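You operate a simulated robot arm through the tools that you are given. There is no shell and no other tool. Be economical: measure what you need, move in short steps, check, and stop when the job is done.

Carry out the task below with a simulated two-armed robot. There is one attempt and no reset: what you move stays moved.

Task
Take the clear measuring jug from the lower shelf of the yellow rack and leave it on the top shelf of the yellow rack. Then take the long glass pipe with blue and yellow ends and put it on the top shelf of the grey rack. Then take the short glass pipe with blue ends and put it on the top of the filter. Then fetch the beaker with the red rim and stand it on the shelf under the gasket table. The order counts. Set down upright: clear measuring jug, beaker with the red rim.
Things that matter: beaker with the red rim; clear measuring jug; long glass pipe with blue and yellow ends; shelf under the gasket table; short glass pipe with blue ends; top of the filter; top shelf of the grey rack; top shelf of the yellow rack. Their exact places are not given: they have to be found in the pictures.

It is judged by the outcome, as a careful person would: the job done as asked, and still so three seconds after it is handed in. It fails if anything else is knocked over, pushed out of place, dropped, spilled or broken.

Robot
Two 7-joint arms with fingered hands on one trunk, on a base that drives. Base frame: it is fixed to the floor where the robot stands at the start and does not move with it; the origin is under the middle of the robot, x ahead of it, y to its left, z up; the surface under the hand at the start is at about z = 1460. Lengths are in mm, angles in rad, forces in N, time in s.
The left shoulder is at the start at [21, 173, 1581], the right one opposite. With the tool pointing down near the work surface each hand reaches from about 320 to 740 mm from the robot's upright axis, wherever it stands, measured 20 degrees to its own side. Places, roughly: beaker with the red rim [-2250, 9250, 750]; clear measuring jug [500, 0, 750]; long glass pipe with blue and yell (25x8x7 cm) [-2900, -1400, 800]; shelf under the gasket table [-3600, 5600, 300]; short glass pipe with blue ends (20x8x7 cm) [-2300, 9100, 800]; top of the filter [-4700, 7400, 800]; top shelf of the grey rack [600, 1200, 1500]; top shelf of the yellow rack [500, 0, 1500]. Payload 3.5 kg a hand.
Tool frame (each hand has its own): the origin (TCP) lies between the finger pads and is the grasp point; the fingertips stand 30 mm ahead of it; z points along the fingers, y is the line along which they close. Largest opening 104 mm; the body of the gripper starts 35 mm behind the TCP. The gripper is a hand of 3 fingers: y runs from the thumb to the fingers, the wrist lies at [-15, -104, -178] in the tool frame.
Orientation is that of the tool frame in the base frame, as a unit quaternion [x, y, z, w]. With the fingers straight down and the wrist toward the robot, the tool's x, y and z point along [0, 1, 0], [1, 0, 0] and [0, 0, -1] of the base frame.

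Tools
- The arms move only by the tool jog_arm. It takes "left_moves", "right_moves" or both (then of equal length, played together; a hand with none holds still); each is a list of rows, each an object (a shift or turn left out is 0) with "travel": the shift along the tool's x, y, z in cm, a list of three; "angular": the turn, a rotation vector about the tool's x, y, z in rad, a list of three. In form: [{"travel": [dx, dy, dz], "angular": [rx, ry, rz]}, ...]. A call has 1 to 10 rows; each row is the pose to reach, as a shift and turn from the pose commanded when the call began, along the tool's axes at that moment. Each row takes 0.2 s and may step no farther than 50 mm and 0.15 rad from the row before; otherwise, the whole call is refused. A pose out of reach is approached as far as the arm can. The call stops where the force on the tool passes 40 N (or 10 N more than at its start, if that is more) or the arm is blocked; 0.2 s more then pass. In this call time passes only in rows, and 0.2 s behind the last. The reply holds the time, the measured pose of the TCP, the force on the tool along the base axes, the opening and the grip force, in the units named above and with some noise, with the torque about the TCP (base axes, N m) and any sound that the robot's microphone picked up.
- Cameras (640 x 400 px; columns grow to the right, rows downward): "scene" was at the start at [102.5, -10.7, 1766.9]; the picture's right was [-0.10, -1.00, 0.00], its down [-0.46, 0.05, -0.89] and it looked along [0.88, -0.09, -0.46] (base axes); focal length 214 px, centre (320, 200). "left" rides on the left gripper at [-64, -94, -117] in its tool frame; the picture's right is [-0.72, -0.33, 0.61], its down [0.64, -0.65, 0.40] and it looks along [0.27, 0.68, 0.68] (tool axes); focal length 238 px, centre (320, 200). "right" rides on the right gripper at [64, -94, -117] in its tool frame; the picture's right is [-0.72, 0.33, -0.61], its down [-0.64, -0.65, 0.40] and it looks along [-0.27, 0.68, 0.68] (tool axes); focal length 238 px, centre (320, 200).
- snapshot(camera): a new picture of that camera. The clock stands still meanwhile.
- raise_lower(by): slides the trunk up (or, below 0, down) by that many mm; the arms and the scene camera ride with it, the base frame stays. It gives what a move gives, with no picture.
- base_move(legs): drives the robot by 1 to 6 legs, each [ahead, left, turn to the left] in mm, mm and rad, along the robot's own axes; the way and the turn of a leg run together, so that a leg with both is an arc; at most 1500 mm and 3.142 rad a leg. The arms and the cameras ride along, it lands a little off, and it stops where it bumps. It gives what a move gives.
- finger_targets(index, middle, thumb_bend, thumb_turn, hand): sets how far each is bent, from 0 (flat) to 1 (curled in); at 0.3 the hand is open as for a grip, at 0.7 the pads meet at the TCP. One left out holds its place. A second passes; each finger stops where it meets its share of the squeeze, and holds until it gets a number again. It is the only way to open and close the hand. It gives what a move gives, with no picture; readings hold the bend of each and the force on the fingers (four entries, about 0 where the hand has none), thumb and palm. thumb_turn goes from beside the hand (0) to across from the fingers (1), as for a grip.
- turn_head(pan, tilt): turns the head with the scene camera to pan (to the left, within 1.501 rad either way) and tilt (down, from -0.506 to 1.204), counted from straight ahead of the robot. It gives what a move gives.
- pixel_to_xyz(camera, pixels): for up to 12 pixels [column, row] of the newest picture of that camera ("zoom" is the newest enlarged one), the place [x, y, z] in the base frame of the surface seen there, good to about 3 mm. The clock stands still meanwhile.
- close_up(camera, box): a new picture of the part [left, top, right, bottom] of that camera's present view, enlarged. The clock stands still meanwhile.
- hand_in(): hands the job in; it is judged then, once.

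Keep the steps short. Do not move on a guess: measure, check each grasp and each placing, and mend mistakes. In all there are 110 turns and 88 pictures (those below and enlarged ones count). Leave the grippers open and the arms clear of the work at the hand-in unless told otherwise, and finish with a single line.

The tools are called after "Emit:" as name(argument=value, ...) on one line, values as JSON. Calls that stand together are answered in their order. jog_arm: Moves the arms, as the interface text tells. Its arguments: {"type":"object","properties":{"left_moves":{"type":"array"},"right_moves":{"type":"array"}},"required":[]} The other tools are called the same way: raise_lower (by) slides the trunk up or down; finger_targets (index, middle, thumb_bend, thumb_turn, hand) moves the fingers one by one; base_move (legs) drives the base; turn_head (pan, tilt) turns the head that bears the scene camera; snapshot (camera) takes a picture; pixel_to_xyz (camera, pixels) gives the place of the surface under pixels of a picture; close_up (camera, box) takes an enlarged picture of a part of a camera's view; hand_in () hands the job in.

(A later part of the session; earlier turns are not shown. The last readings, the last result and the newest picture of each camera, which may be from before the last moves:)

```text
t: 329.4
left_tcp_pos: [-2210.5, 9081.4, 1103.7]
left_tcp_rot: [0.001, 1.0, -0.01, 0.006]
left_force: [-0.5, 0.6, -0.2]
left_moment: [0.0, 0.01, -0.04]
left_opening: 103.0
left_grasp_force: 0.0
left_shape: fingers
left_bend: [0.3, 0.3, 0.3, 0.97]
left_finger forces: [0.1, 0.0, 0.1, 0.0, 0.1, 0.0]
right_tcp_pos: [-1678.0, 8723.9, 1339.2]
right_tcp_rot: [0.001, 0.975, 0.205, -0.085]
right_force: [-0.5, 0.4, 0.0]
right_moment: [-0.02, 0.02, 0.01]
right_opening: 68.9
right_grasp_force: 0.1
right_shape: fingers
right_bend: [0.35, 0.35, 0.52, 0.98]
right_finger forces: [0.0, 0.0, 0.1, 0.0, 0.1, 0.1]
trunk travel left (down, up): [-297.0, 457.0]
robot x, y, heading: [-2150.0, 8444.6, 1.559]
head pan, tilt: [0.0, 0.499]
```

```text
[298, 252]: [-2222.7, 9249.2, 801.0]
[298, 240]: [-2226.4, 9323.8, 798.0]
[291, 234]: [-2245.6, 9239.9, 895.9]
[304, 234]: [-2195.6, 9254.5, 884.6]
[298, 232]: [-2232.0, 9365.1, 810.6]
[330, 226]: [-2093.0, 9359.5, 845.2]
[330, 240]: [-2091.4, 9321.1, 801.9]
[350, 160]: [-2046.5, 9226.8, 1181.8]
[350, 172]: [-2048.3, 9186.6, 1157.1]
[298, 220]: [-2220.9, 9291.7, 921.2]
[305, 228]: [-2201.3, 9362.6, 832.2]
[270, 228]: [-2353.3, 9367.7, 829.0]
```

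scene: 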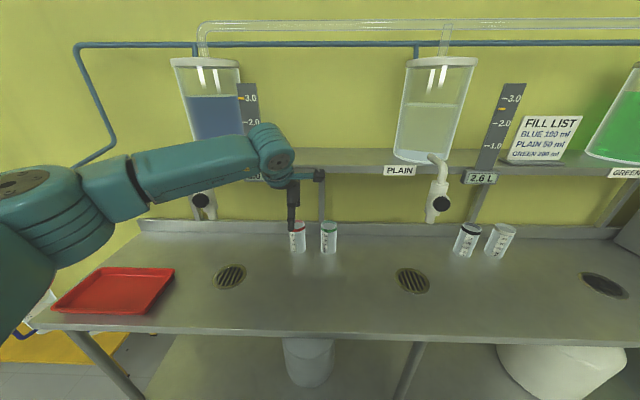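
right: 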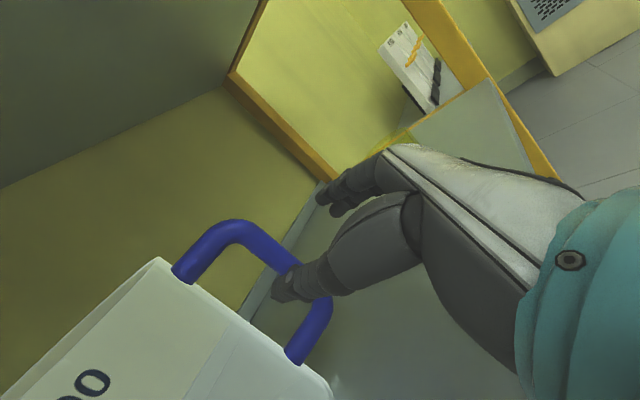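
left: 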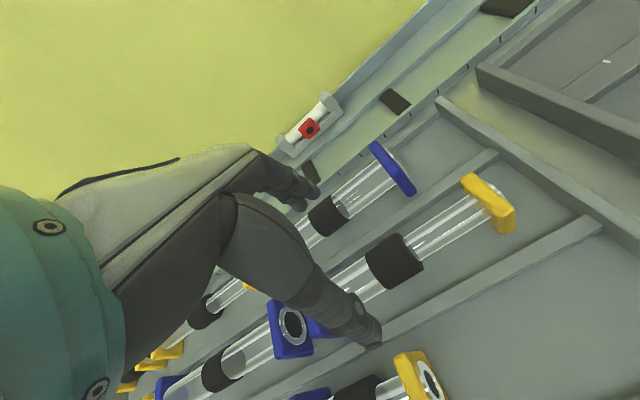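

The dispenser shelf (lip y≈9187, underside ≈1145) overhangs the beaker at ≈(-2222,9263, top 923). Pitching the hand 0.26 rad forward keeps the wrist outside that lip. I'll lower, pitch, and drive forward 95 mm.

Emit:
raise_lower(by=-130)

Emit:
jog_arm(left_moves=[{"travel": [0.6, 0, 0], "angular": [-0.13, 0, 0]}, {"travel": [1.2, 0, 0], "angular": [-0.26, 0, 0]}])

Emit:
base_move(legs=[[95, 0, 0.012]])

```text
t: 331.0
left_tcp_pos: [-2210.7, 9081.7, 973.8]
left_tcp_rot: [0.001, 1.0, -0.01, 0.006]
left_force: [-0.3, -0.6, 0.5]
left_moment: [0.02, -0.01, 0.03]
left_opening: 102.6
left_grasp_force: 0.0
left_shape: fingers
left_bend: [0.3, 0.3, 0.3, 0.97]
left_finger forces: [0.1, 0.0, 0.0, 0.0, 0.1, 0.0]
right_tcp_pos: [-1677.1, 8724.3, 1212.3]
right_tcp_rot: [0.0, 0.975, 0.206, -0.085]
right_force: [-0.2, 0.8, -0.3]
right_moment: [0.04, 0.0, 0.02]
right_opening: 68.7
right_grasp_force: 0.0
right_shape: fingers
right_bend: [0.35, 0.35, 0.52, 0.98]
right_finger forces: [0.1, 0.0, 0.0, 0.1, 0.0, 0.0]
trunk travel left (down, up): [-167.0, 587.0]
robot x, y, heading: [-2148.3, 8444.6, 1.556]
head pan, tilt: [0.0, 0.499]
```

```text
t: 331.6
left_tcp_pos: [-2224.2, 9081.7, 972.6]
left_tcp_rot: [-0.001, 0.993, 0.12, 0.008]
left_force: [0.3, -0.4, -0.4]
left_moment: [0.02, -0.02, -0.02]
left_opening: 102.8
left_grasp_force: 0.0
left_shape: fingers
left_bend: [0.3, 0.3, 0.3, 0.97]
left_finger forces: [0.1, 0.0, 0.0, 0.0, 0.0, 0.1]
right_tcp_pos: [-1677.3, 8725.0, 1209.9]
right_tcp_rot: [0.0, 0.975, 0.205, -0.086]
right_force: [0.2, 0.0, -0.2]
right_moment: [0.01, 0.02, 0.0]
right_opening: 68.7
right_grasp_force: 0.1
right_shape: fingers
right_bend: [0.35, 0.35, 0.52, 0.98]
right_finger forces: [0.0, 0.1, 0.1, 0.1, 0.0, 0.1]
trunk travel left (down, up): [-167.0, 587.0]
robot x, y, heading: [-2149.2, 8448.8, 1.556]
head pan, tilt: [0.0, 0.499]
```

```text
t: 332.7
left_tcp_pos: [-2229.8, 9175.4, 972.1]
left_tcp_rot: [-0.006, 0.993, 0.119, 0.006]
left_force: [0.3, -0.1, 1.1]
left_moment: [0.01, 0.01, -0.02]
left_opening: 102.8
left_grasp_force: 0.1
left_shape: fingers
left_bend: [0.3, 0.3, 0.3, 0.97]
left_finger forces: [0.0, 0.0, 0.0, 0.0, 0.0, 0.0]
right_tcp_pos: [-1681.6, 8826.0, 1209.6]
right_tcp_rot: [-0.006, 0.975, 0.204, -0.087]
right_force: [0.5, 0.2, -1.1]
right_moment: [-0.02, 0.01, -0.01]
right_opening: 68.7
right_grasp_force: 0.0
right_shape: fingers
right_bend: [0.35, 0.35, 0.52, 0.98]
right_finger forces: [0.0, 0.0, 0.0, 0.1, 0.0, 0.0]
trunk travel left (down, up): [-167.0, 587.0]
robot x, y, heading: [-2148.7, 8544.2, 1.576]
head pan, tilt: [0.0, 0.499]
```

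The pitch is right. Now I'll move forward 84 mm at this height, above the beaker rim.

Emit:
jog_arm(left_moves=[{"travel": [-0.3, 2.7, 0.65]}, {"travel": [-0.5, 5.4, 1.3]}, {"travel": [-0.7, 8.15, 1.98]}])

Emit:
close_up(camera="scene", box=[200, 90, 392, 210])

Emit:
pixel_to_xyz(camera="zoom", pixels=[[300, 330], [320, 340], [340, 330], [420, 330], [330, 370]])

```text
t: 333.5
left_tcp_pos: [-2224.2, 9258.4, 972.3]
left_tcp_rot: [-0.006, 0.993, 0.119, 0.006]
left_force: [-0.3, 1.0, 0.7]
left_moment: [-0.01, -0.04, 0.05]
left_opening: 103.1
left_grasp_force: 0.1
left_shape: fingers
left_bend: [0.3, 0.3, 0.3, 0.97]
left_finger forces: [0.0, 0.0, 0.1, 0.1, 0.0, 0.1]
right_tcp_pos: [-1681.5, 8826.9, 1210.9]
right_tcp_rot: [-0.006, 0.975, 0.205, -0.088]
right_force: [0.4, 0.2, 0.6]
right_moment: [0.0, 0.02, -0.01]
right_opening: 68.9
right_grasp_force: 0.1
right_shape: fingers
right_bend: [0.35, 0.35, 0.52, 0.98]
right_finger forces: [0.1, 0.0, 0.0, 0.0, 0.1, 0.1]
trunk travel left (down, up): [-167.0, 587.0]
robot x, y, heading: [-2146.1, 8542.3, 1.571]
head pan, tilt: [0.0, 0.499]
```

```text
3.33 times, centred on (296, 150) of scene
```

zoom: 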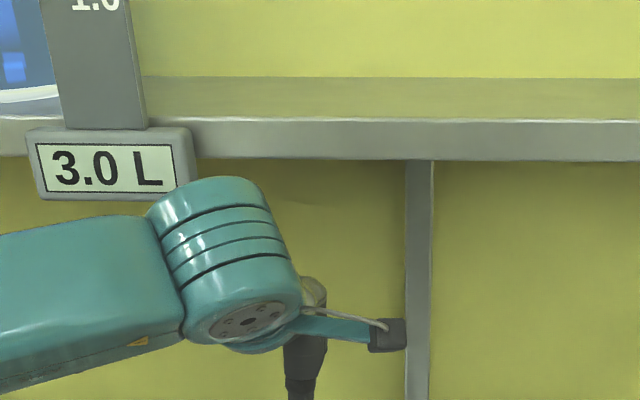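

```text
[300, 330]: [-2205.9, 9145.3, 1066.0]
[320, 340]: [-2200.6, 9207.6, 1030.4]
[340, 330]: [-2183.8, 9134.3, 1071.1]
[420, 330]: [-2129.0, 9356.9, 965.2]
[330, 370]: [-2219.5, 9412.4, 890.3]
```

My crop was too high, but the arm is clear of the shelf. I'll look lower at the fingers and beaker.

Emit:
close_up(camera="scene", box=[220, 170, 380, 270])

Emit:
pixel_to_xyz(camera="zoom", pixels=[[300, 200], [285, 200], [330, 200], [310, 260], [300, 150], [330, 150], [310, 180], [450, 200]])

```text
4.00 times, centred on (300, 220) of scene
```

zoom: 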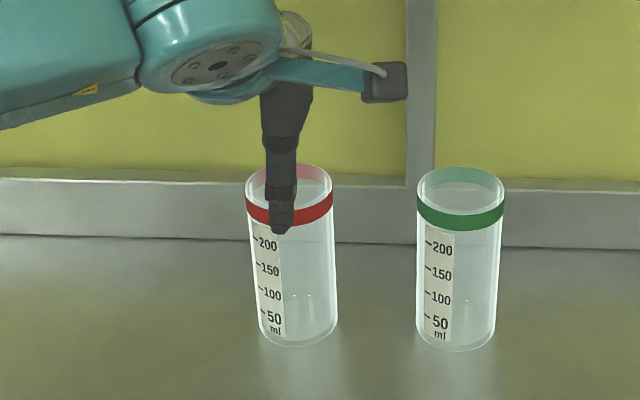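

```text
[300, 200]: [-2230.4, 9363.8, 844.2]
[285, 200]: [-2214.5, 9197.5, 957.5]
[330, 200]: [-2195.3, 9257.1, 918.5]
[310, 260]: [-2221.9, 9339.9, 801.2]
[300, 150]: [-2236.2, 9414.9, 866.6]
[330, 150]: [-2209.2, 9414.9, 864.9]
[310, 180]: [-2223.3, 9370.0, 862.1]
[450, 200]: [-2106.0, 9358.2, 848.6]
```

The beaker centre is ≈(-2228,9260), r≈36. I'll trim 5 mm back and 4 mm left, descend to TCP z≈903 straddling the rim, then close gently.

Emit:
jog_arm(left_moves=[{"travel": [0.4, -0.5, 0]}, {"travel": [0.4, -1.0, 2.2]}, {"travel": [0.4, -1.55, 4.4]}, {"travel": [0.4, -2.1, 6.6]}])

```text
t: 334.5
left_tcp_pos: [-2227.0, 9253.1, 905.6]
left_tcp_rot: [-0.005, 0.993, 0.122, 0.007]
left_force: [0.7, 1.2, 4.9]
left_moment: [0.2, -0.06, -0.01]
left_opening: 106.0
left_grasp_force: 1.9
left_shape: fingers
left_bend: [0.29, 0.3, 0.3, 0.97]
left_finger forces: [5.2, 0.0, 0.0, 0.0, 0.0, 0.0]
right_tcp_pos: [-1681.6, 8825.2, 1210.7]
right_tcp_rot: [-0.004, 0.975, 0.205, -0.086]
right_force: [0.0, 0.0, 0.2]
right_moment: [-0.01, 0.02, -0.02]
right_opening: 69.1
right_grasp_force: 0.1
right_shape: fingers
right_bend: [0.35, 0.35, 0.52, 0.98]
right_finger forces: [0.1, 0.0, 0.1, 0.0, 0.1, 0.1]
trunk travel left (down, up): [-167.0, 587.0]
robot x, y, heading: [-2149.6, 8540.0, 1.567]
head pan, tilt: [0.0, 0.499]
```

The index finger touched something, 5 N upward, probably the back rim. I'll raise 25 mm and look with the left hand camera.

Emit:
jog_arm(left_moves=[{"travel": [0, 0.6, -2.4]}])

Emit:
snapshot(camera="left")

```text
t: 334.9
left_tcp_pos: [-2227.9, 9253.7, 927.1]
left_tcp_rot: [-0.007, 0.993, 0.118, 0.005]
left_force: [0.5, -0.4, -0.4]
left_moment: [-0.05, -0.01, -0.03]
left_opening: 102.9
left_grasp_force: 0.1
left_shape: fingers
left_bend: [0.3, 0.3, 0.3, 0.97]
left_finger forces: [0.0, 0.0, 0.1, 0.1, 0.0, 0.0]
right_tcp_pos: [-1681.3, 8824.3, 1211.9]
right_tcp_rot: [-0.005, 0.975, 0.206, -0.087]
right_force: [0.5, -0.3, 0.7]
right_moment: [-0.03, 0.01, -0.02]
right_opening: 68.7
right_grasp_force: 0.1
right_shape: fingers
right_bend: [0.35, 0.35, 0.52, 0.98]
right_finger forces: [0.0, 0.1, 0.0, 0.0, 0.1, 0.0]
trunk travel left (down, up): [-167.0, 587.0]
robot x, y, heading: [-2149.2, 8539.2, 1.57]
head pan, tilt: [0.0, 0.499]
```

```text
5 pictures are left
```

left: 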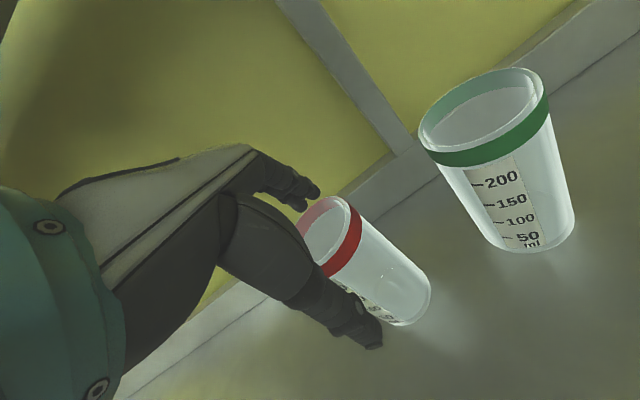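

The beaker is upright between the thumb and fingers. I'll measure rim and finger points.

Emit:
pixel_to_xyz(camera="left", pixels=[[335, 200], [355, 212], [360, 225], [350, 250], [330, 272], [345, 235], [310, 190], [303, 207], [372, 340], [405, 322], [330, 205], [318, 225]])

```text
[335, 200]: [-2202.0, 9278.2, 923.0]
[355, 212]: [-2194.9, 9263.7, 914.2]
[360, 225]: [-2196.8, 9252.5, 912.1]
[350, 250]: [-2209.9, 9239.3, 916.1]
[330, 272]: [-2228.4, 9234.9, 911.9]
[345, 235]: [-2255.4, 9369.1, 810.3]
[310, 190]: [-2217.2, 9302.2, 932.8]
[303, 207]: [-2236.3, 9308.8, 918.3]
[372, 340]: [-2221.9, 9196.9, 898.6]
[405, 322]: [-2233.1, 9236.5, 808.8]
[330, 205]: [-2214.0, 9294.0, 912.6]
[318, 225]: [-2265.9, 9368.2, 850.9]
```

The rim centre is ≈(-2226,9264), r≈31, and the finger inner side is right at its back edge. I'll shift 9 mm forward and then descend again.

Emit:
jog_arm(left_moves=[{"travel": [0, 0.9, 0.2]}, {"travel": [0, 0.6, 1.3]}, {"travel": [0, 0.35, 2.5]}])

```text
t: 335.7
left_tcp_pos: [-2228.0, 9262.2, 904.9]
left_tcp_rot: [-0.006, 0.993, 0.119, 0.007]
left_force: [-0.3, 0.0, -0.5]
left_moment: [0.02, 0.03, 0.01]
left_opening: 103.2
left_grasp_force: 0.0
left_shape: fingers
left_bend: [0.3, 0.3, 0.3, 0.97]
left_finger forces: [0.0, 0.1, 0.0, 0.0, 0.0, 0.1]
right_tcp_pos: [-1681.1, 8825.0, 1210.3]
right_tcp_rot: [-0.005, 0.975, 0.205, -0.087]
right_force: [-0.3, 0.2, -0.3]
right_moment: [-0.02, -0.01, 0.02]
right_opening: 69.1
right_grasp_force: 0.1
right_shape: fingers
right_bend: [0.35, 0.35, 0.52, 0.98]
right_finger forces: [0.0, 0.0, 0.1, 0.1, 0.1, 0.0]
trunk travel left (down, up): [-167.0, 587.0]
robot x, y, heading: [-2149.0, 8540.0, 1.572]
head pan, tilt: [0.0, 0.499]
```

No contact this time. I'll close in two stages.

Emit:
finger_targets(hand="left", index=0.5, middle=0.5, thumb_bend=0.5)

Emit:
finger_targets(hand="left", index=0.62, middle=0.62, thumb_bend=0.62)

```text
t: 336.7
left_tcp_pos: [-2226.5, 9262.8, 905.5]
left_tcp_rot: [-0.006, 0.993, 0.119, 0.005]
left_force: [-0.5, 0.4, 3.0]
left_moment: [-0.09, 0.02, -0.01]
left_opening: 65.4
left_grasp_force: 6.1
left_shape: fingers
left_bend: [0.46, 0.5, 0.44, 0.97]
left_finger forces: [6.7, 0.0, 0.0, 0.1, 5.3, 0.0]
right_tcp_pos: [-1681.4, 8824.5, 1210.3]
right_tcp_rot: [-0.006, 0.975, 0.204, -0.087]
right_force: [0.5, -0.3, -0.4]
right_moment: [0.04, 0.02, -0.01]
right_opening: 68.8
right_grasp_force: 0.0
right_shape: fingers
right_bend: [0.35, 0.35, 0.52, 0.98]
right_finger forces: [0.1, 0.1, 0.0, 0.0, 0.1, 0.1]
trunk travel left (down, up): [-167.0, 587.0]
robot x, y, heading: [-2147.7, 8537.9, 1.571]
head pan, tilt: [0.0, 0.499]
```

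```text
t: 337.7
left_tcp_pos: [-2226.9, 9263.3, 906.2]
left_tcp_rot: [-0.006, 0.993, 0.12, 0.006]
left_force: [-0.2, 1.3, 7.2]
left_moment: [-0.15, 0.03, -0.06]
left_opening: 56.2
left_grasp_force: 18.3
left_shape: fingers
left_bend: [0.52, 0.58, 0.45, 0.97]
left_finger forces: [15.9, 4.2, 0.0, 0.0, 16.4, 0.0]
right_tcp_pos: [-1680.2, 8824.7, 1210.7]
right_tcp_rot: [-0.005, 0.975, 0.204, -0.087]
right_force: [0.4, 0.8, -0.6]
right_moment: [0.0, -0.02, 0.03]
right_opening: 68.9
right_grasp_force: 0.0
right_shape: fingers
right_bend: [0.35, 0.35, 0.52, 0.98]
right_finger forces: [0.1, 0.0, 0.1, 0.0, 0.0, 0.0]
trunk travel left (down, up): [-167.0, 587.0]
robot x, y, heading: [-2147.3, 8540.3, 1.571]
head pan, tilt: [0.0, 0.499]
```

Gripped at 18 N. I'll lift 15 mm and read the forces.

Emit:
raise_lower(by=15)

Emit:
base_move(legs=[[-150, 0, 0]])

Emit:
close_up(camera="scene", box=[200, 150, 420, 288])

```text
t: 338.3
left_tcp_pos: [-2228.1, 9264.0, 918.5]
left_tcp_rot: [-0.006, 0.993, 0.117, 0.006]
left_force: [0.1, 0.1, -0.7]
left_moment: [0.02, -0.01, 0.03]
left_opening: 55.8
left_grasp_force: 17.0
left_shape: fingers
left_bend: [0.53, 0.58, 0.45, 0.97]
left_finger forces: [14.1, 3.8, 0.1, 0.0, 16.4, 0.0]
right_tcp_pos: [-1679.1, 8827.3, 1224.2]
right_tcp_rot: [-0.004, 0.975, 0.204, -0.087]
right_force: [-1.1, 0.6, -0.6]
right_moment: [0.01, 0.02, 0.0]
right_opening: 68.9
right_grasp_force: 0.1
right_shape: fingers
right_bend: [0.35, 0.35, 0.52, 0.98]
right_finger forces: [0.0, 0.0, 0.0, 0.0, 0.0, 0.0]
trunk travel left (down, up): [-182.0, 572.0]
robot x, y, heading: [-2146.2, 8544.9, 1.572]
head pan, tilt: [0.0, 0.499]
```

```text
t: 339.7
left_tcp_pos: [-2226.1, 9114.7, 920.5]
left_tcp_rot: [-0.006, 0.993, 0.12, 0.005]
left_force: [0.2, -1.0, -0.6]
left_moment: [0.01, -0.03, 0.0]
left_opening: 55.8
left_grasp_force: 17.2
left_shape: fingers
left_bend: [0.53, 0.58, 0.45, 0.97]
left_finger forces: [14.0, 3.8, 0.1, 0.0, 16.4, 0.0]
right_tcp_pos: [-1681.6, 8676.0, 1225.7]
right_tcp_rot: [-0.005, 0.975, 0.204, -0.087]
right_force: [-0.4, 0.3, -0.7]
right_moment: [0.01, 0.0, 0.03]
right_opening: 69.1
right_grasp_force: 0.1
right_shape: fingers
right_bend: [0.35, 0.35, 0.52, 0.98]
right_finger forces: [0.1, 0.0, 0.0, 0.0, 0.0, 0.1]
trunk travel left (down, up): [-182.0, 572.0]
robot x, y, heading: [-2146.9, 8397.2, 1.572]
head pan, tilt: [0.0, 0.499]
```

```text
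2.90 times, centred on (310, 219) of scene
```

zoom: 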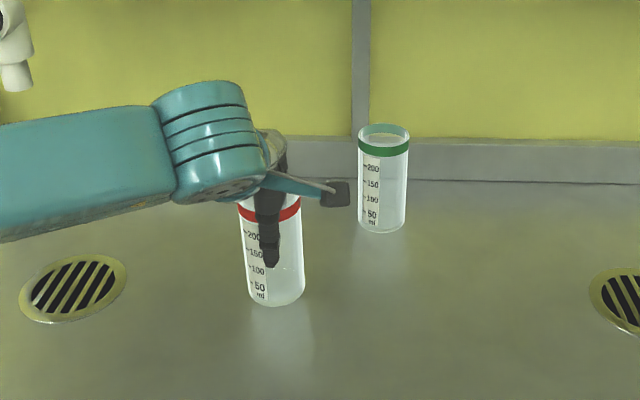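

The beaker is held clear. I'll back away, raise it, and take the known east passage around the carts toward the gasket table, stopping near (-1650,6620) facing west to look.

Emit:
base_move(legs=[[-180, 0, 0]])

Emit:
raise_lower(by=400)

Emit:
base_move(legs=[[0, -530, 0], [-1300, 0, 0], [-330, 0, 0], [0, 0, 1.571]])

Emit:
turn_head(pan=0.0, tilt=0.4)

Emit:
snapshot(camera="scene")

```text
t: 341.2
left_tcp_pos: [-2226.3, 8935.7, 919.6]
left_tcp_rot: [-0.005, 0.993, 0.12, 0.007]
left_force: [-0.3, 0.2, -1.0]
left_moment: [0.01, -0.02, 0.01]
left_opening: 56.0
left_grasp_force: 17.0
left_shape: fingers
left_bend: [0.53, 0.58, 0.45, 0.97]
left_finger forces: [14.0, 3.9, 0.0, 0.0, 16.4, 0.0]
right_tcp_pos: [-1682.3, 8495.5, 1225.1]
right_tcp_rot: [-0.006, 0.975, 0.205, -0.087]
right_force: [-1.1, 0.3, 0.0]
right_moment: [-0.03, -0.03, -0.03]
right_opening: 68.9
right_grasp_force: 0.0
right_shape: fingers
right_bend: [0.35, 0.35, 0.52, 0.98]
right_finger forces: [0.0, 0.0, 0.0, 0.0, 0.1, 0.0]
trunk travel left (down, up): [-182.0, 572.0]
robot x, y, heading: [-2147.4, 8213.2, 1.569]
head pan, tilt: [0.0, 0.499]
```

```text
t: 345.1
left_tcp_pos: [-2227.2, 8934.9, 1320.5]
left_tcp_rot: [-0.006, 0.993, 0.119, 0.006]
left_force: [0.1, -0.2, -1.0]
left_moment: [0.03, 0.0, -0.02]
left_opening: 55.9
left_grasp_force: 17.4
left_shape: fingers
left_bend: [0.53, 0.58, 0.45, 0.97]
left_finger forces: [13.6, 3.8, 0.0, 0.0, 16.2, 0.1]
right_tcp_pos: [-1680.5, 8496.2, 1625.1]
right_tcp_rot: [-0.005, 0.975, 0.204, -0.087]
right_force: [0.4, -0.4, -0.3]
right_moment: [0.0, -0.03, -0.02]
right_opening: 68.7
right_grasp_force: 0.1
right_shape: fingers
right_bend: [0.35, 0.35, 0.52, 0.98]
right_finger forces: [0.0, 0.0, 0.0, 0.0, 0.1, 0.0]
trunk travel left (down, up): [-582.0, 172.0]
robot x, y, heading: [-2149.7, 8211.5, 1.571]
head pan, tilt: [0.0, 0.499]
```

```text
t: 359.9
left_tcp_pos: [-2331.8, 6501.2, 1320.7]
left_tcp_rot: [0.71, -0.694, -0.088, 0.08]
left_force: [0.5, -0.1, -1.1]
left_moment: [-0.01, -0.02, -0.01]
left_opening: 55.0
left_grasp_force: 15.4
left_shape: fingers
left_bend: [0.53, 0.58, 0.46, 0.97]
left_finger forces: [12.8, 3.6, 0.0, 0.1, 15.2, 0.0]
right_tcp_pos: [-1898.8, 7051.7, 1625.7]
right_tcp_rot: [0.697, -0.682, -0.081, 0.206]
right_force: [0.1, 0.3, 1.0]
right_moment: [-0.02, -0.01, -0.01]
right_opening: 69.1
right_grasp_force: 0.0
right_shape: fingers
right_bend: [0.35, 0.35, 0.52, 0.98]
right_finger forces: [0.0, 0.1, 0.1, 0.0, 0.0, 0.1]
trunk travel left (down, up): [-582.0, 172.0]
robot x, y, heading: [-1608.3, 6588.6, -3.133]
head pan, tilt: [0.0, 0.499]
```

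```text
t: 360.6
left_tcp_pos: [-2331.9, 6502.5, 1319.8]
left_tcp_rot: [0.71, -0.694, -0.087, 0.079]
left_force: [0.9, 0.8, -0.9]
left_moment: [-0.01, 0.01, 0.0]
left_opening: 55.0
left_grasp_force: 15.9
left_shape: fingers
left_bend: [0.53, 0.58, 0.46, 0.97]
left_finger forces: [12.9, 3.6, 0.0, 0.0, 15.1, 0.0]
right_tcp_pos: [-1898.3, 7051.7, 1624.7]
right_tcp_rot: [0.697, -0.682, -0.082, 0.206]
right_force: [0.4, 0.7, -0.1]
right_moment: [-0.02, -0.01, -0.01]
right_opening: 69.0
right_grasp_force: 0.0
right_shape: fingers
right_bend: [0.35, 0.35, 0.52, 0.98]
right_finger forces: [0.0, 0.1, 0.0, 0.0, 0.0, 0.0]
trunk travel left (down, up): [-582.0, 172.0]
robot x, y, heading: [-1610.3, 6588.6, -3.135]
head pan, tilt: [0.0, 0.4]
```

```text
3 pictures are left
```

scene: 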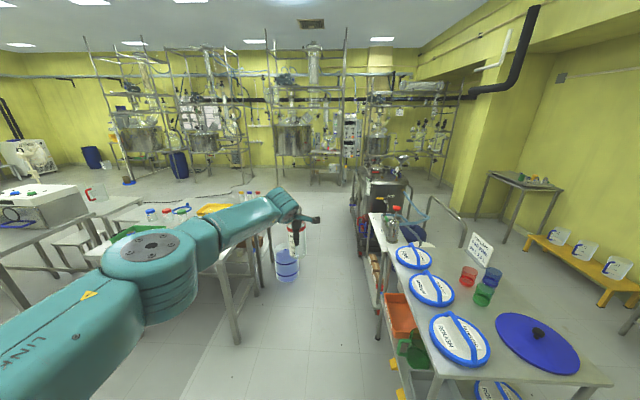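

The corridor between the tables (left) and carts (right) is open; the blue bucket stands at (287,265). I'll measure table legs, shelf, bucket, and carts.

Emit:
pixel_to_xyz(camera="scene", pixels=[[287, 268], [287, 284], [237, 342], [265, 290], [240, 262], [250, 275], [232, 275], [215, 262], [372, 330], [355, 260], [225, 215], [310, 330]])

```text
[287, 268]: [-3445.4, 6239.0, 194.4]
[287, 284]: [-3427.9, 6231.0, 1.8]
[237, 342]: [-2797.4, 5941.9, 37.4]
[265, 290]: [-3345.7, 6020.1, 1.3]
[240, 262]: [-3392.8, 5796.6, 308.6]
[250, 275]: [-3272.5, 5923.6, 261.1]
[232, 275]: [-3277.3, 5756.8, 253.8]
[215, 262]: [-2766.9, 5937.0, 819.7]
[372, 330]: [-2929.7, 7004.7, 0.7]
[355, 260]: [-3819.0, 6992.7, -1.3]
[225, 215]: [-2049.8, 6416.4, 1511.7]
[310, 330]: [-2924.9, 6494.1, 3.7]
```

The bucket leaves a corridor only about 650 mm wide, which is too tight. I'll take the open route instead: raise the trunk, go back down the aisle (x=-2000), west at y≈1950, then north on the open floor to the table's west side.

Emit:
raise_lower(by=165)

Emit:
base_move(legs=[[0, 0, 1.564], [0, -390, 0], [1500, 0, 0], [1500, 0, 0], [1500, 0, 0], [140, 0, 0]])

```text
t: 362.4
left_tcp_pos: [-2332.5, 6502.5, 1484.1]
left_tcp_rot: [0.709, -0.695, -0.089, 0.081]
left_force: [0.5, -0.4, -0.7]
left_moment: [0.01, 0.01, 0.01]
left_opening: 54.8
left_grasp_force: 16.0
left_shape: fingers
left_bend: [0.53, 0.58, 0.46, 0.97]
left_finger forces: [12.8, 3.6, 0.1, 0.0, 15.1, 0.0]
right_tcp_pos: [-1898.2, 7052.6, 1789.9]
right_tcp_rot: [0.697, -0.682, -0.082, 0.206]
right_force: [-0.2, -0.5, 0.6]
right_moment: [0.03, 0.0, 0.0]
right_opening: 69.0
right_grasp_force: 0.0
right_shape: fingers
right_bend: [0.35, 0.35, 0.52, 0.98]
right_finger forces: [0.1, 0.0, 0.0, 0.0, 0.1, 0.0]
trunk travel left (down, up): [-747.0, 7.0]
robot x, y, heading: [-1612.7, 6588.0, -3.137]
head pan, tilt: [0.0, 0.4]
```

```text
t: 390.7
left_tcp_pos: [-1932.6, 1229.4, 1485.3]
left_tcp_rot: [0.993, 0.006, -0.006, 0.12]
left_force: [-0.4, 0.0, -0.7]
left_moment: [-0.04, 0.02, -0.02]
left_opening: 54.0
left_grasp_force: 14.9
left_shape: fingers
left_bend: [0.54, 0.59, 0.46, 0.97]
left_finger forces: [11.8, 3.6, 0.1, 0.0, 14.3, 0.0]
right_tcp_pos: [-2477.7, 1668.7, 1791.4]
right_tcp_rot: [0.975, 0.005, 0.087, 0.206]
right_force: [0.0, -0.5, -0.6]
right_moment: [-0.04, -0.02, 0.03]
right_opening: 68.7
right_grasp_force: 0.2
right_shape: fingers
right_bend: [0.35, 0.35, 0.52, 0.98]
right_finger forces: [0.1, 0.0, 0.0, 0.1, 0.0, 0.0]
trunk travel left (down, up): [-747.0, 7.0]
robot x, y, heading: [-2008.0, 1945.9, -1.573]
head pan, tilt: [0.0, 0.4]
```

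I arrived at (-2008,1946). The grip has eased slightly to 15 N, so I'll firm it up, then turn to face +y and continue west and north.

Emit:
finger_targets(hand="left", index=0.65, middle=0.66, thumb_bend=0.64)

Emit:
base_move(legs=[[0, 0, -3.14], [0, 1250, 0], [0, 1250, 0], [1500, 0, 0], [1400, 0, 0]])

```text
t: 391.7
left_tcp_pos: [-1933.5, 1226.7, 1483.9]
left_tcp_rot: [0.993, 0.006, -0.007, 0.119]
left_force: [1.0, -0.1, -1.2]
left_moment: [-0.02, -0.01, -0.01]
left_opening: 54.7
left_grasp_force: 16.7
left_shape: fingers
left_bend: [0.56, 0.61, 0.44, 0.96]
left_finger forces: [11.0, 5.5, 0.1, 0.1, 16.1, 0.0]
right_tcp_pos: [-2477.5, 1664.8, 1791.1]
right_tcp_rot: [0.975, 0.005, 0.087, 0.205]
right_force: [-0.7, 0.5, -0.4]
right_moment: [0.01, 0.02, -0.02]
right_opening: 68.9
right_grasp_force: 0.0
right_shape: fingers
right_bend: [0.35, 0.35, 0.52, 0.98]
right_finger forces: [0.0, 0.1, 0.0, 0.0, 0.0, 0.0]
trunk travel left (down, up): [-747.0, 7.0]
robot x, y, heading: [-2012.6, 1945.2, -1.571]
head pan, tilt: [0.0, 0.4]
```

```text
t: 424.8
left_tcp_pos: [-4601.7, 5572.8, 1485.1]
left_tcp_rot: [-0.007, 0.993, 0.118, 0.006]
left_force: [-0.1, -0.4, -1.1]
left_moment: [0.02, 0.0, -0.02]
left_opening: 53.3
left_grasp_force: 14.1
left_shape: fingers
left_bend: [0.56, 0.61, 0.45, 0.96]
left_finger forces: [9.7, 5.2, 0.0, 0.1, 14.1, 0.1]
right_tcp_pos: [-4054.3, 5137.0, 1790.2]
right_tcp_rot: [-0.008, 0.975, 0.205, -0.088]
right_force: [0.1, -0.5, 0.0]
right_moment: [0.02, 0.01, -0.04]
right_opening: 69.0
right_grasp_force: 0.1
right_shape: fingers
right_bend: [0.35, 0.35, 0.52, 0.98]
right_finger forces: [0.0, 0.0, 0.1, 0.1, 0.0, 0.0]
trunk travel left (down, up): [-747.0, 7.0]
robot x, y, heading: [-4518.7, 4852.4, 1.568]
head pan, tilt: [0.0, 0.4]
```

I'm west of the table. I'll go up to y≈5650, face the table, back off, lower the trunk and look under it.

Emit:
base_move(legs=[[800, 0, 0], [-0.0, 0, -1.571], [-330, 0, 0]])

Emit:
raise_lower(by=-400)

Emit:
raise_lower(by=-250)

Emit:
turn_head(pan=-0.1, tilt=0.5)

Emit:
snapshot(camera="scene")

```text
t: 434.8
left_tcp_pos: [-4126.7, 5740.0, 1482.7]
left_tcp_rot: [0.698, 0.706, 0.079, 0.088]
left_force: [-0.1, 1.2, -0.6]
left_moment: [0.03, 0.02, -0.01]
left_opening: 52.8
left_grasp_force: 13.6
left_shape: fingers
left_bend: [0.57, 0.61, 0.46, 0.96]
left_finger forces: [9.1, 5.1, 0.0, 0.1, 13.5, 0.0]
right_tcp_pos: [-4564.3, 5193.7, 1790.8]
right_tcp_rot: [0.685, 0.694, 0.206, 0.083]
right_force: [-0.2, 0.3, 1.1]
right_moment: [0.0, -0.01, -0.02]
right_opening: 69.2
right_grasp_force: 0.1
right_shape: fingers
right_bend: [0.35, 0.35, 0.52, 0.98]
right_finger forces: [0.0, 0.0, 0.0, 0.0, 0.1, 0.0]
trunk travel left (down, up): [-747.0, 7.0]
robot x, y, heading: [-4847.3, 5660.7, -0.001]
head pan, tilt: [0.0, 0.4]
```

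```text
t: 438.6
left_tcp_pos: [-4127.8, 5740.6, 1084.7]
left_tcp_rot: [0.697, 0.707, 0.08, 0.089]
left_force: [0.4, 0.7, -1.1]
left_moment: [-0.03, 0.02, 0.0]
left_opening: 52.6
left_grasp_force: 13.4
left_shape: fingers
left_bend: [0.57, 0.61, 0.46, 0.96]
left_finger forces: [9.1, 5.1, 0.0, 0.0, 13.4, 0.0]
right_tcp_pos: [-4567.3, 5193.3, 1391.4]
right_tcp_rot: [0.686, 0.693, 0.206, 0.083]
right_force: [-0.3, 0.3, -0.2]
right_moment: [-0.02, -0.02, 0.01]
right_opening: 68.7
right_grasp_force: 0.1
right_shape: fingers
right_bend: [0.35, 0.35, 0.52, 0.98]
right_finger forces: [0.0, 0.0, 0.0, 0.0, 0.0, 0.0]
trunk travel left (down, up): [-347.0, 407.0]
robot x, y, heading: [-4850.6, 5662.4, -0.0]
head pan, tilt: [0.0, 0.4]
```

```text
t: 441.2
left_tcp_pos: [-4128.5, 5739.4, 835.0]
left_tcp_rot: [0.698, 0.706, 0.08, 0.088]
left_force: [0.3, -0.1, -0.9]
left_moment: [0.04, -0.02, 0.03]
left_opening: 52.3
left_grasp_force: 13.8
left_shape: fingers
left_bend: [0.57, 0.61, 0.46, 0.96]
left_finger forces: [9.1, 5.1, 0.0, 0.0, 13.3, 0.0]
right_tcp_pos: [-4567.4, 5193.6, 1141.2]
right_tcp_rot: [0.686, 0.693, 0.206, 0.084]
right_force: [0.3, 0.4, -0.2]
right_moment: [0.04, 0.0, 0.0]
right_opening: 69.0
right_grasp_force: 0.0
right_shape: fingers
right_bend: [0.35, 0.35, 0.52, 0.98]
right_finger forces: [0.0, 0.0, 0.0, 0.0, 0.1, 0.1]
trunk travel left (down, up): [-97.0, 657.0]
robot x, y, heading: [-4850.9, 5663.2, -0.0]
head pan, tilt: [0.0, 0.4]
```

```text
t: 441.9
left_tcp_pos: [-4127.3, 5740.5, 835.5]
left_tcp_rot: [0.698, 0.706, 0.081, 0.088]
left_force: [0.3, -0.4, -1.7]
left_moment: [-0.03, -0.01, 0.01]
left_opening: 52.4
left_grasp_force: 13.7
left_shape: fingers
left_bend: [0.57, 0.61, 0.46, 0.96]
left_finger forces: [9.1, 5.1, 0.0, 0.0, 13.3, 0.1]
right_tcp_pos: [-4568.3, 5193.4, 1140.2]
right_tcp_rot: [0.686, 0.693, 0.206, 0.083]
right_force: [-0.7, 0.2, -0.2]
right_moment: [0.02, 0.04, -0.01]
right_opening: 69.1
right_grasp_force: 0.1
right_shape: fingers
right_bend: [0.35, 0.35, 0.52, 0.98]
right_finger forces: [0.0, 0.0, 0.1, 0.0, 0.0, 0.0]
trunk travel left (down, up): [-97.0, 657.0]
robot x, y, heading: [-4850.1, 5661.8, -0.003]
head pan, tilt: [-0.099, 0.499]
```

```text
2 pictures are left
```

scene: 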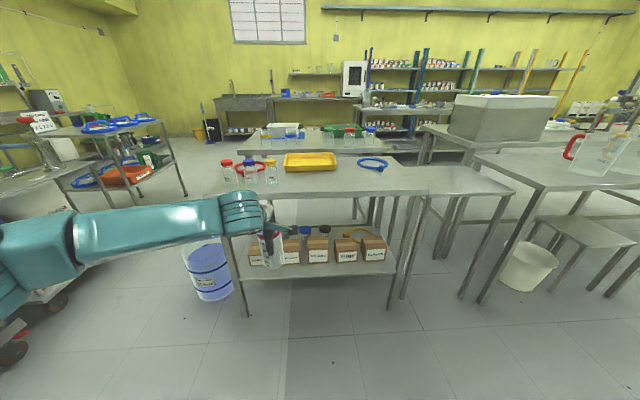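

A clear view: the shelf with a row of boxes at (250–385, 250) and a free strip in front of them. I'll measure the strip, box fronts, table edge and legs.

Emit:
pixel_to_xyz(camera="scene", pixels=[[320, 268], [320, 274], [320, 278], [318, 258], [345, 258], [375, 258], [385, 270], [245, 275], [320, 193], [240, 300], [391, 295], [296, 270]])

```text
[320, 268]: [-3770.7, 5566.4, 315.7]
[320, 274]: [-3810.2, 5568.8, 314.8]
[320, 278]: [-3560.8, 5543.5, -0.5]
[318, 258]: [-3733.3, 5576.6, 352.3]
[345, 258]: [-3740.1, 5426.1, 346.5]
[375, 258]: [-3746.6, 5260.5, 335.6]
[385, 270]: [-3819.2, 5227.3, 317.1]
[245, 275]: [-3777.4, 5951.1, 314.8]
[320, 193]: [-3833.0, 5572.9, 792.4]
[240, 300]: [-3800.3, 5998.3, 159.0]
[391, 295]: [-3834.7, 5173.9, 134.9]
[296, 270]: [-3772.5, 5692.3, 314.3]
```

The free strip is x -3820…-3740, only about 80 mm, so the hand must close along y to keep fingers off the boxes. I'll pull the hand in 24 cm while yawing it 1.4 rad clockwise about the vertical, keeping the beaker upright.

Emit:
jog_arm(left_moves=[{"travel": [0, -2.33, -0.57], "angular": [0.002, -0.033, 0.136]}, {"travel": [0, -4.66, -1.14], "angular": [0.004, -0.066, 0.272]}, {"travel": [0, -7, -1.7], "angular": [0.006, -0.099, 0.408]}, {"travel": [0, -9.3, -2.27], "angular": [0.008, -0.132, 0.544]}, {"travel": [0, -11.65, -2.84], "angular": [0.01, -0.165, 0.68]}, {"travel": [0, -14, -3.4], "angular": [0.012, -0.198, 0.816]}, {"travel": [0, -16.3, -3.97], "angular": [0.014, -0.231, 0.952]}, {"travel": [0, -18.6, -4.54], "angular": [0.016, -0.264, 1.088]}, {"travel": [0, -21, -5.1], "angular": [0.018, -0.297, 1.224]}, {"travel": [0, -23.3, -5.7], "angular": [0.02, -0.33, 1.36]}])

```text
t: 444.1
left_tcp_pos: [-4339.4, 5741.4, 836.8]
left_tcp_rot: [0.972, 0.204, 0.03, 0.109]
left_force: [-1.2, 0.6, -1.0]
left_moment: [0.01, 0.03, -0.01]
left_opening: 52.5
left_grasp_force: 13.2
left_shape: fingers
left_bend: [0.57, 0.61, 0.46, 0.96]
left_finger forces: [9.0, 5.0, 0.1, 0.1, 13.2, 0.0]
left hand out of reach, approached as far as the arm can: row 9, 10
right_tcp_pos: [-4566.8, 5193.8, 1140.8]
right_tcp_rot: [0.686, 0.693, 0.205, 0.082]
right_force: [0.2, -0.8, -1.1]
right_moment: [0.01, 0.03, 0.01]
right_opening: 68.8
right_grasp_force: 0.1
right_shape: fingers
right_bend: [0.35, 0.35, 0.52, 0.98]
right_finger forces: [0.1, 0.0, 0.0, 0.0, 0.0, 0.1]
trunk travel left (down, up): [-97.0, 657.0]
robot x, y, heading: [-4848.4, 5662.0, -0.004]
head pan, tilt: [-0.099, 0.499]
```

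The yaw is now about 66°, with the closing axis mostly along y, and the beaker is still upright. I'll lower the arm in free space in front of the table.

Emit:
jog_arm(left_moves=[{"travel": [-0.05, -0.9, 3.9]}, {"travel": [-0.1, -1.8, 7.8]}, {"travel": [-0.15, -2.7, 11.7]}, {"travel": [-0.2, -3.6, 15.6]}, {"travel": [-0.25, -4.5, 19.5]}, {"travel": [-0.3, -5.4, 23.4]}, {"travel": [-0.35, -6.2, 27.2]}])

```text
t: 445.6
left_tcp_pos: [-4338.9, 5741.8, 557.6]
left_tcp_rot: [0.973, 0.203, 0.03, 0.109]
left_force: [0.0, 0.4, -0.9]
left_moment: [-0.05, -0.01, -0.03]
left_opening: 52.4
left_grasp_force: 13.3
left_shape: fingers
left_bend: [0.57, 0.61, 0.46, 0.96]
left_finger forces: [8.8, 4.9, 0.1, 0.0, 13.0, 0.0]
right_tcp_pos: [-4566.3, 5193.3, 1140.4]
right_tcp_rot: [0.686, 0.693, 0.206, 0.082]
right_force: [-0.2, 0.1, 0.2]
right_moment: [0.01, 0.0, 0.0]
right_opening: 68.8
right_grasp_force: 0.1
right_shape: fingers
right_bend: [0.35, 0.35, 0.52, 0.98]
right_finger forces: [0.0, 0.1, 0.0, 0.0, 0.1, 0.0]
trunk travel left (down, up): [-97.0, 657.0]
robot x, y, heading: [-4846.5, 5663.5, -0.001]
head pan, tilt: [-0.099, 0.499]
```

It reaches well (z 558). I'll lower the trunk 80 and the arm 2.5 cm for the entry height, then check the beaker's attitude with a close-up.

Emit:
raise_lower(by=-80)

Emit:
jog_arm(left_moves=[{"travel": [0, -0.6, 2.4]}])

Emit:
turn_head(pan=0.15, tilt=0.85)

Emit:
snapshot(camera="scene")

```text
t: 446.8
left_tcp_pos: [-4339.4, 5741.3, 478.6]
left_tcp_rot: [0.972, 0.204, 0.03, 0.109]
left_force: [-0.8, 0.1, -0.2]
left_moment: [0.01, 0.05, 0.0]
left_opening: 52.3
left_grasp_force: 13.0
left_shape: fingers
left_bend: [0.57, 0.61, 0.46, 0.96]
left_finger forces: [8.8, 4.9, 0.1, 0.0, 12.9, 0.1]
right_tcp_pos: [-4567.0, 5194.3, 1060.3]
right_tcp_rot: [0.686, 0.693, 0.206, 0.084]
right_force: [0.1, 1.0, -1.2]
right_moment: [-0.02, -0.01, -0.01]
right_opening: 68.5
right_grasp_force: 0.0
right_shape: fingers
right_bend: [0.35, 0.35, 0.52, 0.98]
right_finger forces: [0.0, 0.0, 0.0, 0.1, 0.0, 0.0]
trunk travel left (down, up): [-17.0, 737.0]
robot x, y, heading: [-4850.3, 5661.8, -0.002]
head pan, tilt: [-0.099, 0.499]
```

```text
t: 447.2
left_tcp_pos: [-4339.7, 5743.5, 453.8]
left_tcp_rot: [0.972, 0.204, 0.03, 0.11]
left_force: [-0.1, -0.1, -0.8]
left_moment: [-0.01, 0.0, 0.0]
left_opening: 52.3
left_grasp_force: 13.0
left_shape: fingers
left_bend: [0.57, 0.61, 0.46, 0.96]
left_finger forces: [8.9, 4.9, 0.0, 0.0, 12.9, 0.0]
right_tcp_pos: [-4567.5, 5193.4, 1060.8]
right_tcp_rot: [0.686, 0.693, 0.205, 0.084]
right_force: [-0.1, -0.2, 0.5]
right_moment: [0.0, -0.02, -0.03]
right_opening: 69.0
right_grasp_force: 0.1
right_shape: fingers
right_bend: [0.35, 0.35, 0.52, 0.98]
right_finger forces: [0.0, 0.1, 0.0, 0.0, 0.0, 0.0]
trunk travel left (down, up): [-17.0, 737.0]
robot x, y, heading: [-4851.0, 5663.3, -0.007]
head pan, tilt: [-0.099, 0.499]
```

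```text
t: 448.1
left_tcp_pos: [-4338.7, 5741.8, 454.6]
left_tcp_rot: [0.972, 0.204, 0.03, 0.108]
left_force: [0.0, 0.6, -1.3]
left_moment: [0.01, 0.01, 0.02]
left_opening: 52.6
left_grasp_force: 12.8
left_shape: fingers
left_bend: [0.57, 0.61, 0.46, 0.96]
left_finger forces: [8.7, 4.9, 0.0, 0.0, 13.1, 0.0]
right_tcp_pos: [-4567.2, 5194.1, 1061.0]
right_tcp_rot: [0.686, 0.693, 0.206, 0.083]
right_force: [-0.3, 0.7, 0.4]
right_moment: [-0.06, 0.01, 0.0]
right_opening: 69.1
right_grasp_force: 0.1
right_shape: fingers
right_bend: [0.35, 0.35, 0.52, 0.98]
right_finger forces: [0.0, 0.0, 0.0, 0.1, 0.0, 0.0]
trunk travel left (down, up): [-17.0, 737.0]
robot x, y, heading: [-4844.6, 5661.0, -0.003]
head pan, tilt: [0.15, 0.85]
```

```text
1 pictures are left
```

scene: 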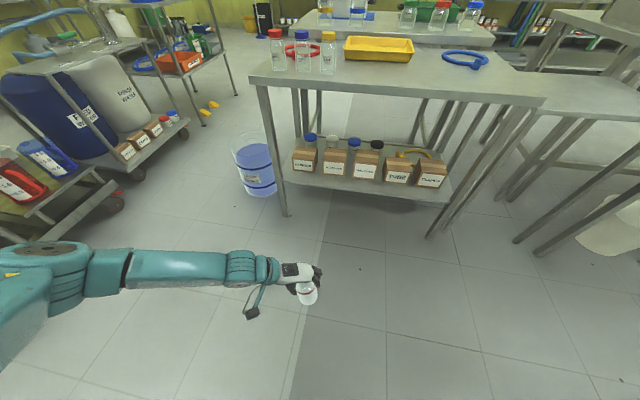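

I'll measure the beaker's visible wall and the strip again.

Emit:
pixel_to_xyz(camera="scene", pixels=[[309, 303], [303, 300], [316, 300], [309, 296], [302, 292], [317, 292], [310, 288], [345, 185], [345, 189], [335, 172], [300, 180], [366, 175]])

```text
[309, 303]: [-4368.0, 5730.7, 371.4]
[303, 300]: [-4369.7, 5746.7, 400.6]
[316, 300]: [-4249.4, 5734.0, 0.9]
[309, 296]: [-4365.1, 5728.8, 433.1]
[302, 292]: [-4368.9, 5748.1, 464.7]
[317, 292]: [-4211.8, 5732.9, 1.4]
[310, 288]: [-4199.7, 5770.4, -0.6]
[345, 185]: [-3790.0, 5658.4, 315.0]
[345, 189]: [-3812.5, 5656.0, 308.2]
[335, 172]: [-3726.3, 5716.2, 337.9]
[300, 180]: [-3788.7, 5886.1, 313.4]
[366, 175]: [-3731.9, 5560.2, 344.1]
```

The beaker is upright, with its centre at ≈(-4337,5733). The strip runs x -3813…-3728, target centre -3770. My forearm runs north, so I'll measure it against the table leg at (-3800,5998).

Emit:
pixel_to_xyz(camera="scene", pixels=[[270, 265], [240, 255], [220, 255], [180, 252], [140, 252], [110, 252], [75, 250], [40, 250], [285, 200], [283, 215], [255, 85], [290, 270]])

```text
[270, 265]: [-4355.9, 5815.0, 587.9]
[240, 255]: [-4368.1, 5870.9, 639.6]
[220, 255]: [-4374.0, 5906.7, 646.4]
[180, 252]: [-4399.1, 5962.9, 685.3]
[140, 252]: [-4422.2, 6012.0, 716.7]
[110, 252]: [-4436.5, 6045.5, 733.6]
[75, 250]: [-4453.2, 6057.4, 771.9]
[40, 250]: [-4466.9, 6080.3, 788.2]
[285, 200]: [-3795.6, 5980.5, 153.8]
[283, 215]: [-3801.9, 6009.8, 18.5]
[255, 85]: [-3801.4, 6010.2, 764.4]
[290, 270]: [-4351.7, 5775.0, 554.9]
```

Shifting 100 mm south gives the forearm ample room from the leg. I'll strafe right 100 and drive forward 500, then re-read the pose.

Emit:
base_move(legs=[[0, -100, 0], [480, 0, 0]])

```text
t: 451.7
left_tcp_pos: [-3860.5, 5642.7, 453.8]
left_tcp_rot: [0.972, 0.204, 0.03, 0.109]
left_force: [0.0, -0.3, -1.2]
left_moment: [0.0, 0.02, 0.02]
left_opening: 52.2
left_grasp_force: 13.0
left_shape: fingers
left_bend: [0.57, 0.61, 0.46, 0.96]
left_finger forces: [8.6, 5.0, 0.1, 0.0, 13.0, 0.1]
right_tcp_pos: [-4086.8, 5093.8, 1060.5]
right_tcp_rot: [0.686, 0.693, 0.206, 0.084]
right_force: [-0.1, -0.7, -0.2]
right_moment: [-0.03, -0.01, -0.02]
right_opening: 68.6
right_grasp_force: 0.1
right_shape: fingers
right_bend: [0.35, 0.35, 0.52, 0.98]
right_finger forces: [0.0, 0.1, 0.0, 0.1, 0.2, 0.0]
trunk travel left (down, up): [-17.0, 737.0]
robot x, y, heading: [-4369.5, 5557.8, 0.002]
head pan, tilt: [0.15, 0.85]
5 turns are left
```

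Five turns remain. I'll drive the last 88 mm, then lower 2.6 cm toward the shelf and read the forces.

Emit:
base_move(legs=[[88, 0, 0]])

Emit:
jog_arm(left_moves=[{"travel": [0, -0.2, 0.9]}, {"travel": [0, -0.4, 1.7]}, {"travel": [0, -0.58, 2.5]}])

Emit:
jog_arm(left_moves=[{"travel": [0, -0.09, 0.4]}])

```text
t: 452.8
left_tcp_pos: [-3770.5, 5642.7, 453.4]
left_tcp_rot: [0.973, 0.204, 0.029, 0.108]
left_force: [-0.8, -0.2, -1.3]
left_moment: [0.0, -0.02, 0.01]
left_opening: 52.6
left_grasp_force: 13.0
left_shape: fingers
left_bend: [0.57, 0.61, 0.46, 0.96]
left_finger forces: [8.7, 5.0, 0.1, 0.0, 13.0, 0.1]
right_tcp_pos: [-3999.9, 5093.5, 1060.2]
right_tcp_rot: [0.685, 0.694, 0.206, 0.083]
right_force: [-0.7, 0.0, 0.9]
right_moment: [-0.01, -0.02, -0.02]
right_opening: 69.0
right_grasp_force: 0.1
right_shape: fingers
right_bend: [0.35, 0.35, 0.52, 0.98]
right_finger forces: [0.0, 0.0, 0.0, 0.0, 0.1, 0.0]
trunk travel left (down, up): [-17.0, 737.0]
robot x, y, heading: [-4285.3, 5562.0, 0.004]
head pan, tilt: [0.15, 0.85]
```

```text
t: 453.6
left_tcp_pos: [-3771.5, 5642.6, 428.3]
left_tcp_rot: [0.972, 0.205, 0.03, 0.107]
left_force: [-1.5, -1.0, -1.2]
left_moment: [-0.01, 0.0, -0.02]
left_opening: 52.2
left_grasp_force: 13.3
left_shape: fingers
left_bend: [0.57, 0.61, 0.46, 0.96]
left_finger forces: [8.7, 5.0, 0.0, 0.0, 13.0, 0.0]
right_tcp_pos: [-3997.9, 5092.6, 1060.3]
right_tcp_rot: [0.685, 0.694, 0.206, 0.082]
right_force: [-0.4, -0.1, 0.4]
right_moment: [-0.01, 0.0, 0.03]
right_opening: 69.3
right_grasp_force: 0.0
right_shape: fingers
right_bend: [0.35, 0.35, 0.52, 0.98]
right_finger forces: [0.0, 0.0, 0.0, 0.0, 0.1, 0.1]
trunk travel left (down, up): [-17.0, 737.0]
robot x, y, heading: [-4279.9, 5557.4, -0.002]
head pan, tilt: [0.15, 0.85]
```

```text
t: 454.0
left_tcp_pos: [-3771.8, 5642.9, 423.9]
left_tcp_rot: [0.972, 0.205, 0.03, 0.109]
left_force: [0.6, 0.0, -0.8]
left_moment: [0.03, -0.02, -0.01]
left_opening: 52.0
left_grasp_force: 13.3
left_shape: fingers
left_bend: [0.57, 0.61, 0.46, 0.96]
left_finger forces: [8.6, 5.0, 0.1, 0.1, 13.0, 0.0]
right_tcp_pos: [-3998.5, 5092.6, 1060.7]
right_tcp_rot: [0.685, 0.694, 0.206, 0.082]
right_force: [-0.3, -0.9, 0.7]
right_moment: [0.0, 0.0, 0.01]
right_opening: 68.7
right_grasp_force: 0.0
right_shape: fingers
right_bend: [0.35, 0.35, 0.52, 0.98]
right_finger forces: [0.0, 0.0, 0.0, 0.0, 0.0, 0.0]
trunk travel left (down, up): [-17.0, 737.0]
robot x, y, heading: [-4283.5, 5557.2, 0.001]
head pan, tilt: [0.15, 0.85]
4 turns are left
```

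No contact yet, and it's expected near TCP 420. I'll lower in 2 mm steps.

Emit:
jog_arm(left_moves=[{"travel": [0, -0.05, 0.2]}])

Emit:
jog_arm(left_moves=[{"travel": [0, -0.05, 0.2]}])

Emit:
jog_arm(left_moves=[{"travel": [0, -0.04, 0.15]}])

```text
t: 454.4
left_tcp_pos: [-3771.5, 5642.2, 422.5]
left_tcp_rot: [0.972, 0.204, 0.029, 0.109]
left_force: [0.0, 0.1, -1.0]
left_moment: [-0.01, 0.03, -0.01]
left_opening: 52.4
left_grasp_force: 13.8
left_shape: fingers
left_bend: [0.57, 0.61, 0.46, 0.96]
left_finger forces: [8.9, 5.0, 0.0, 0.0, 13.2, 0.0]
right_tcp_pos: [-3999.4, 5092.9, 1060.6]
right_tcp_rot: [0.685, 0.694, 0.206, 0.083]
right_force: [-0.6, 0.4, -0.3]
right_moment: [0.02, 0.0, 0.01]
right_opening: 69.0
right_grasp_force: 0.2
right_shape: fingers
right_bend: [0.35, 0.35, 0.52, 0.98]
right_finger forces: [0.0, 0.0, 0.0, 0.0, 0.1, 0.0]
trunk travel left (down, up): [-17.0, 737.0]
robot x, y, heading: [-4281.7, 5561.1, -0.001]
head pan, tilt: [0.15, 0.85]
```

```text
t: 454.8
left_tcp_pos: [-3771.0, 5641.2, 421.8]
left_tcp_rot: [0.972, 0.205, 0.03, 0.109]
left_force: [-1.3, 1.2, 6.9]
left_moment: [0.25, 0.19, 0.04]
left_opening: 52.3
left_grasp_force: 14.2
left_shape: fingers
left_bend: [0.57, 0.61, 0.46, 0.96]
left_finger forces: [10.0, 4.8, 0.0, 0.1, 14.5, 0.1]
right_tcp_pos: [-3998.6, 5093.6, 1060.8]
right_tcp_rot: [0.685, 0.694, 0.207, 0.083]
right_force: [-0.3, 0.7, -0.9]
right_moment: [0.05, 0.0, 0.0]
right_opening: 68.9
right_grasp_force: 0.0
right_shape: fingers
right_bend: [0.35, 0.35, 0.52, 0.98]
right_finger forces: [0.0, 0.0, 0.0, 0.0, 0.1, 0.0]
trunk travel left (down, up): [-17.0, 737.0]
robot x, y, heading: [-4281.2, 5558.8, 0.001]
head pan, tilt: [0.15, 0.85]
```

```text
t: 455.2
left_tcp_pos: [-3771.2, 5642.2, 420.4]
left_tcp_rot: [0.972, 0.205, 0.032, 0.11]
left_force: [-1.2, -0.6, 15.7]
left_moment: [0.4, 0.3, 0.0]
left_opening: 52.2
left_grasp_force: 16.3
left_shape: fingers
left_bend: [0.57, 0.61, 0.46, 0.96]
left_finger forces: [11.6, 4.8, 0.0, 0.0, 15.3, 0.1]
right_tcp_pos: [-4000.0, 5094.1, 1061.3]
right_tcp_rot: [0.686, 0.693, 0.206, 0.083]
right_force: [-1.0, -0.2, 0.3]
right_moment: [-0.01, -0.02, 0.03]
right_opening: 68.8
right_grasp_force: 0.0
right_shape: fingers
right_bend: [0.35, 0.35, 0.52, 0.98]
right_finger forces: [0.1, 0.0, 0.1, 0.0, 0.0, 0.0]
trunk travel left (down, up): [-17.0, 737.0]
robot x, y, heading: [-4286.0, 5561.5, 0.0]
head pan, tilt: [0.15, 0.85]
3 turns are left
```

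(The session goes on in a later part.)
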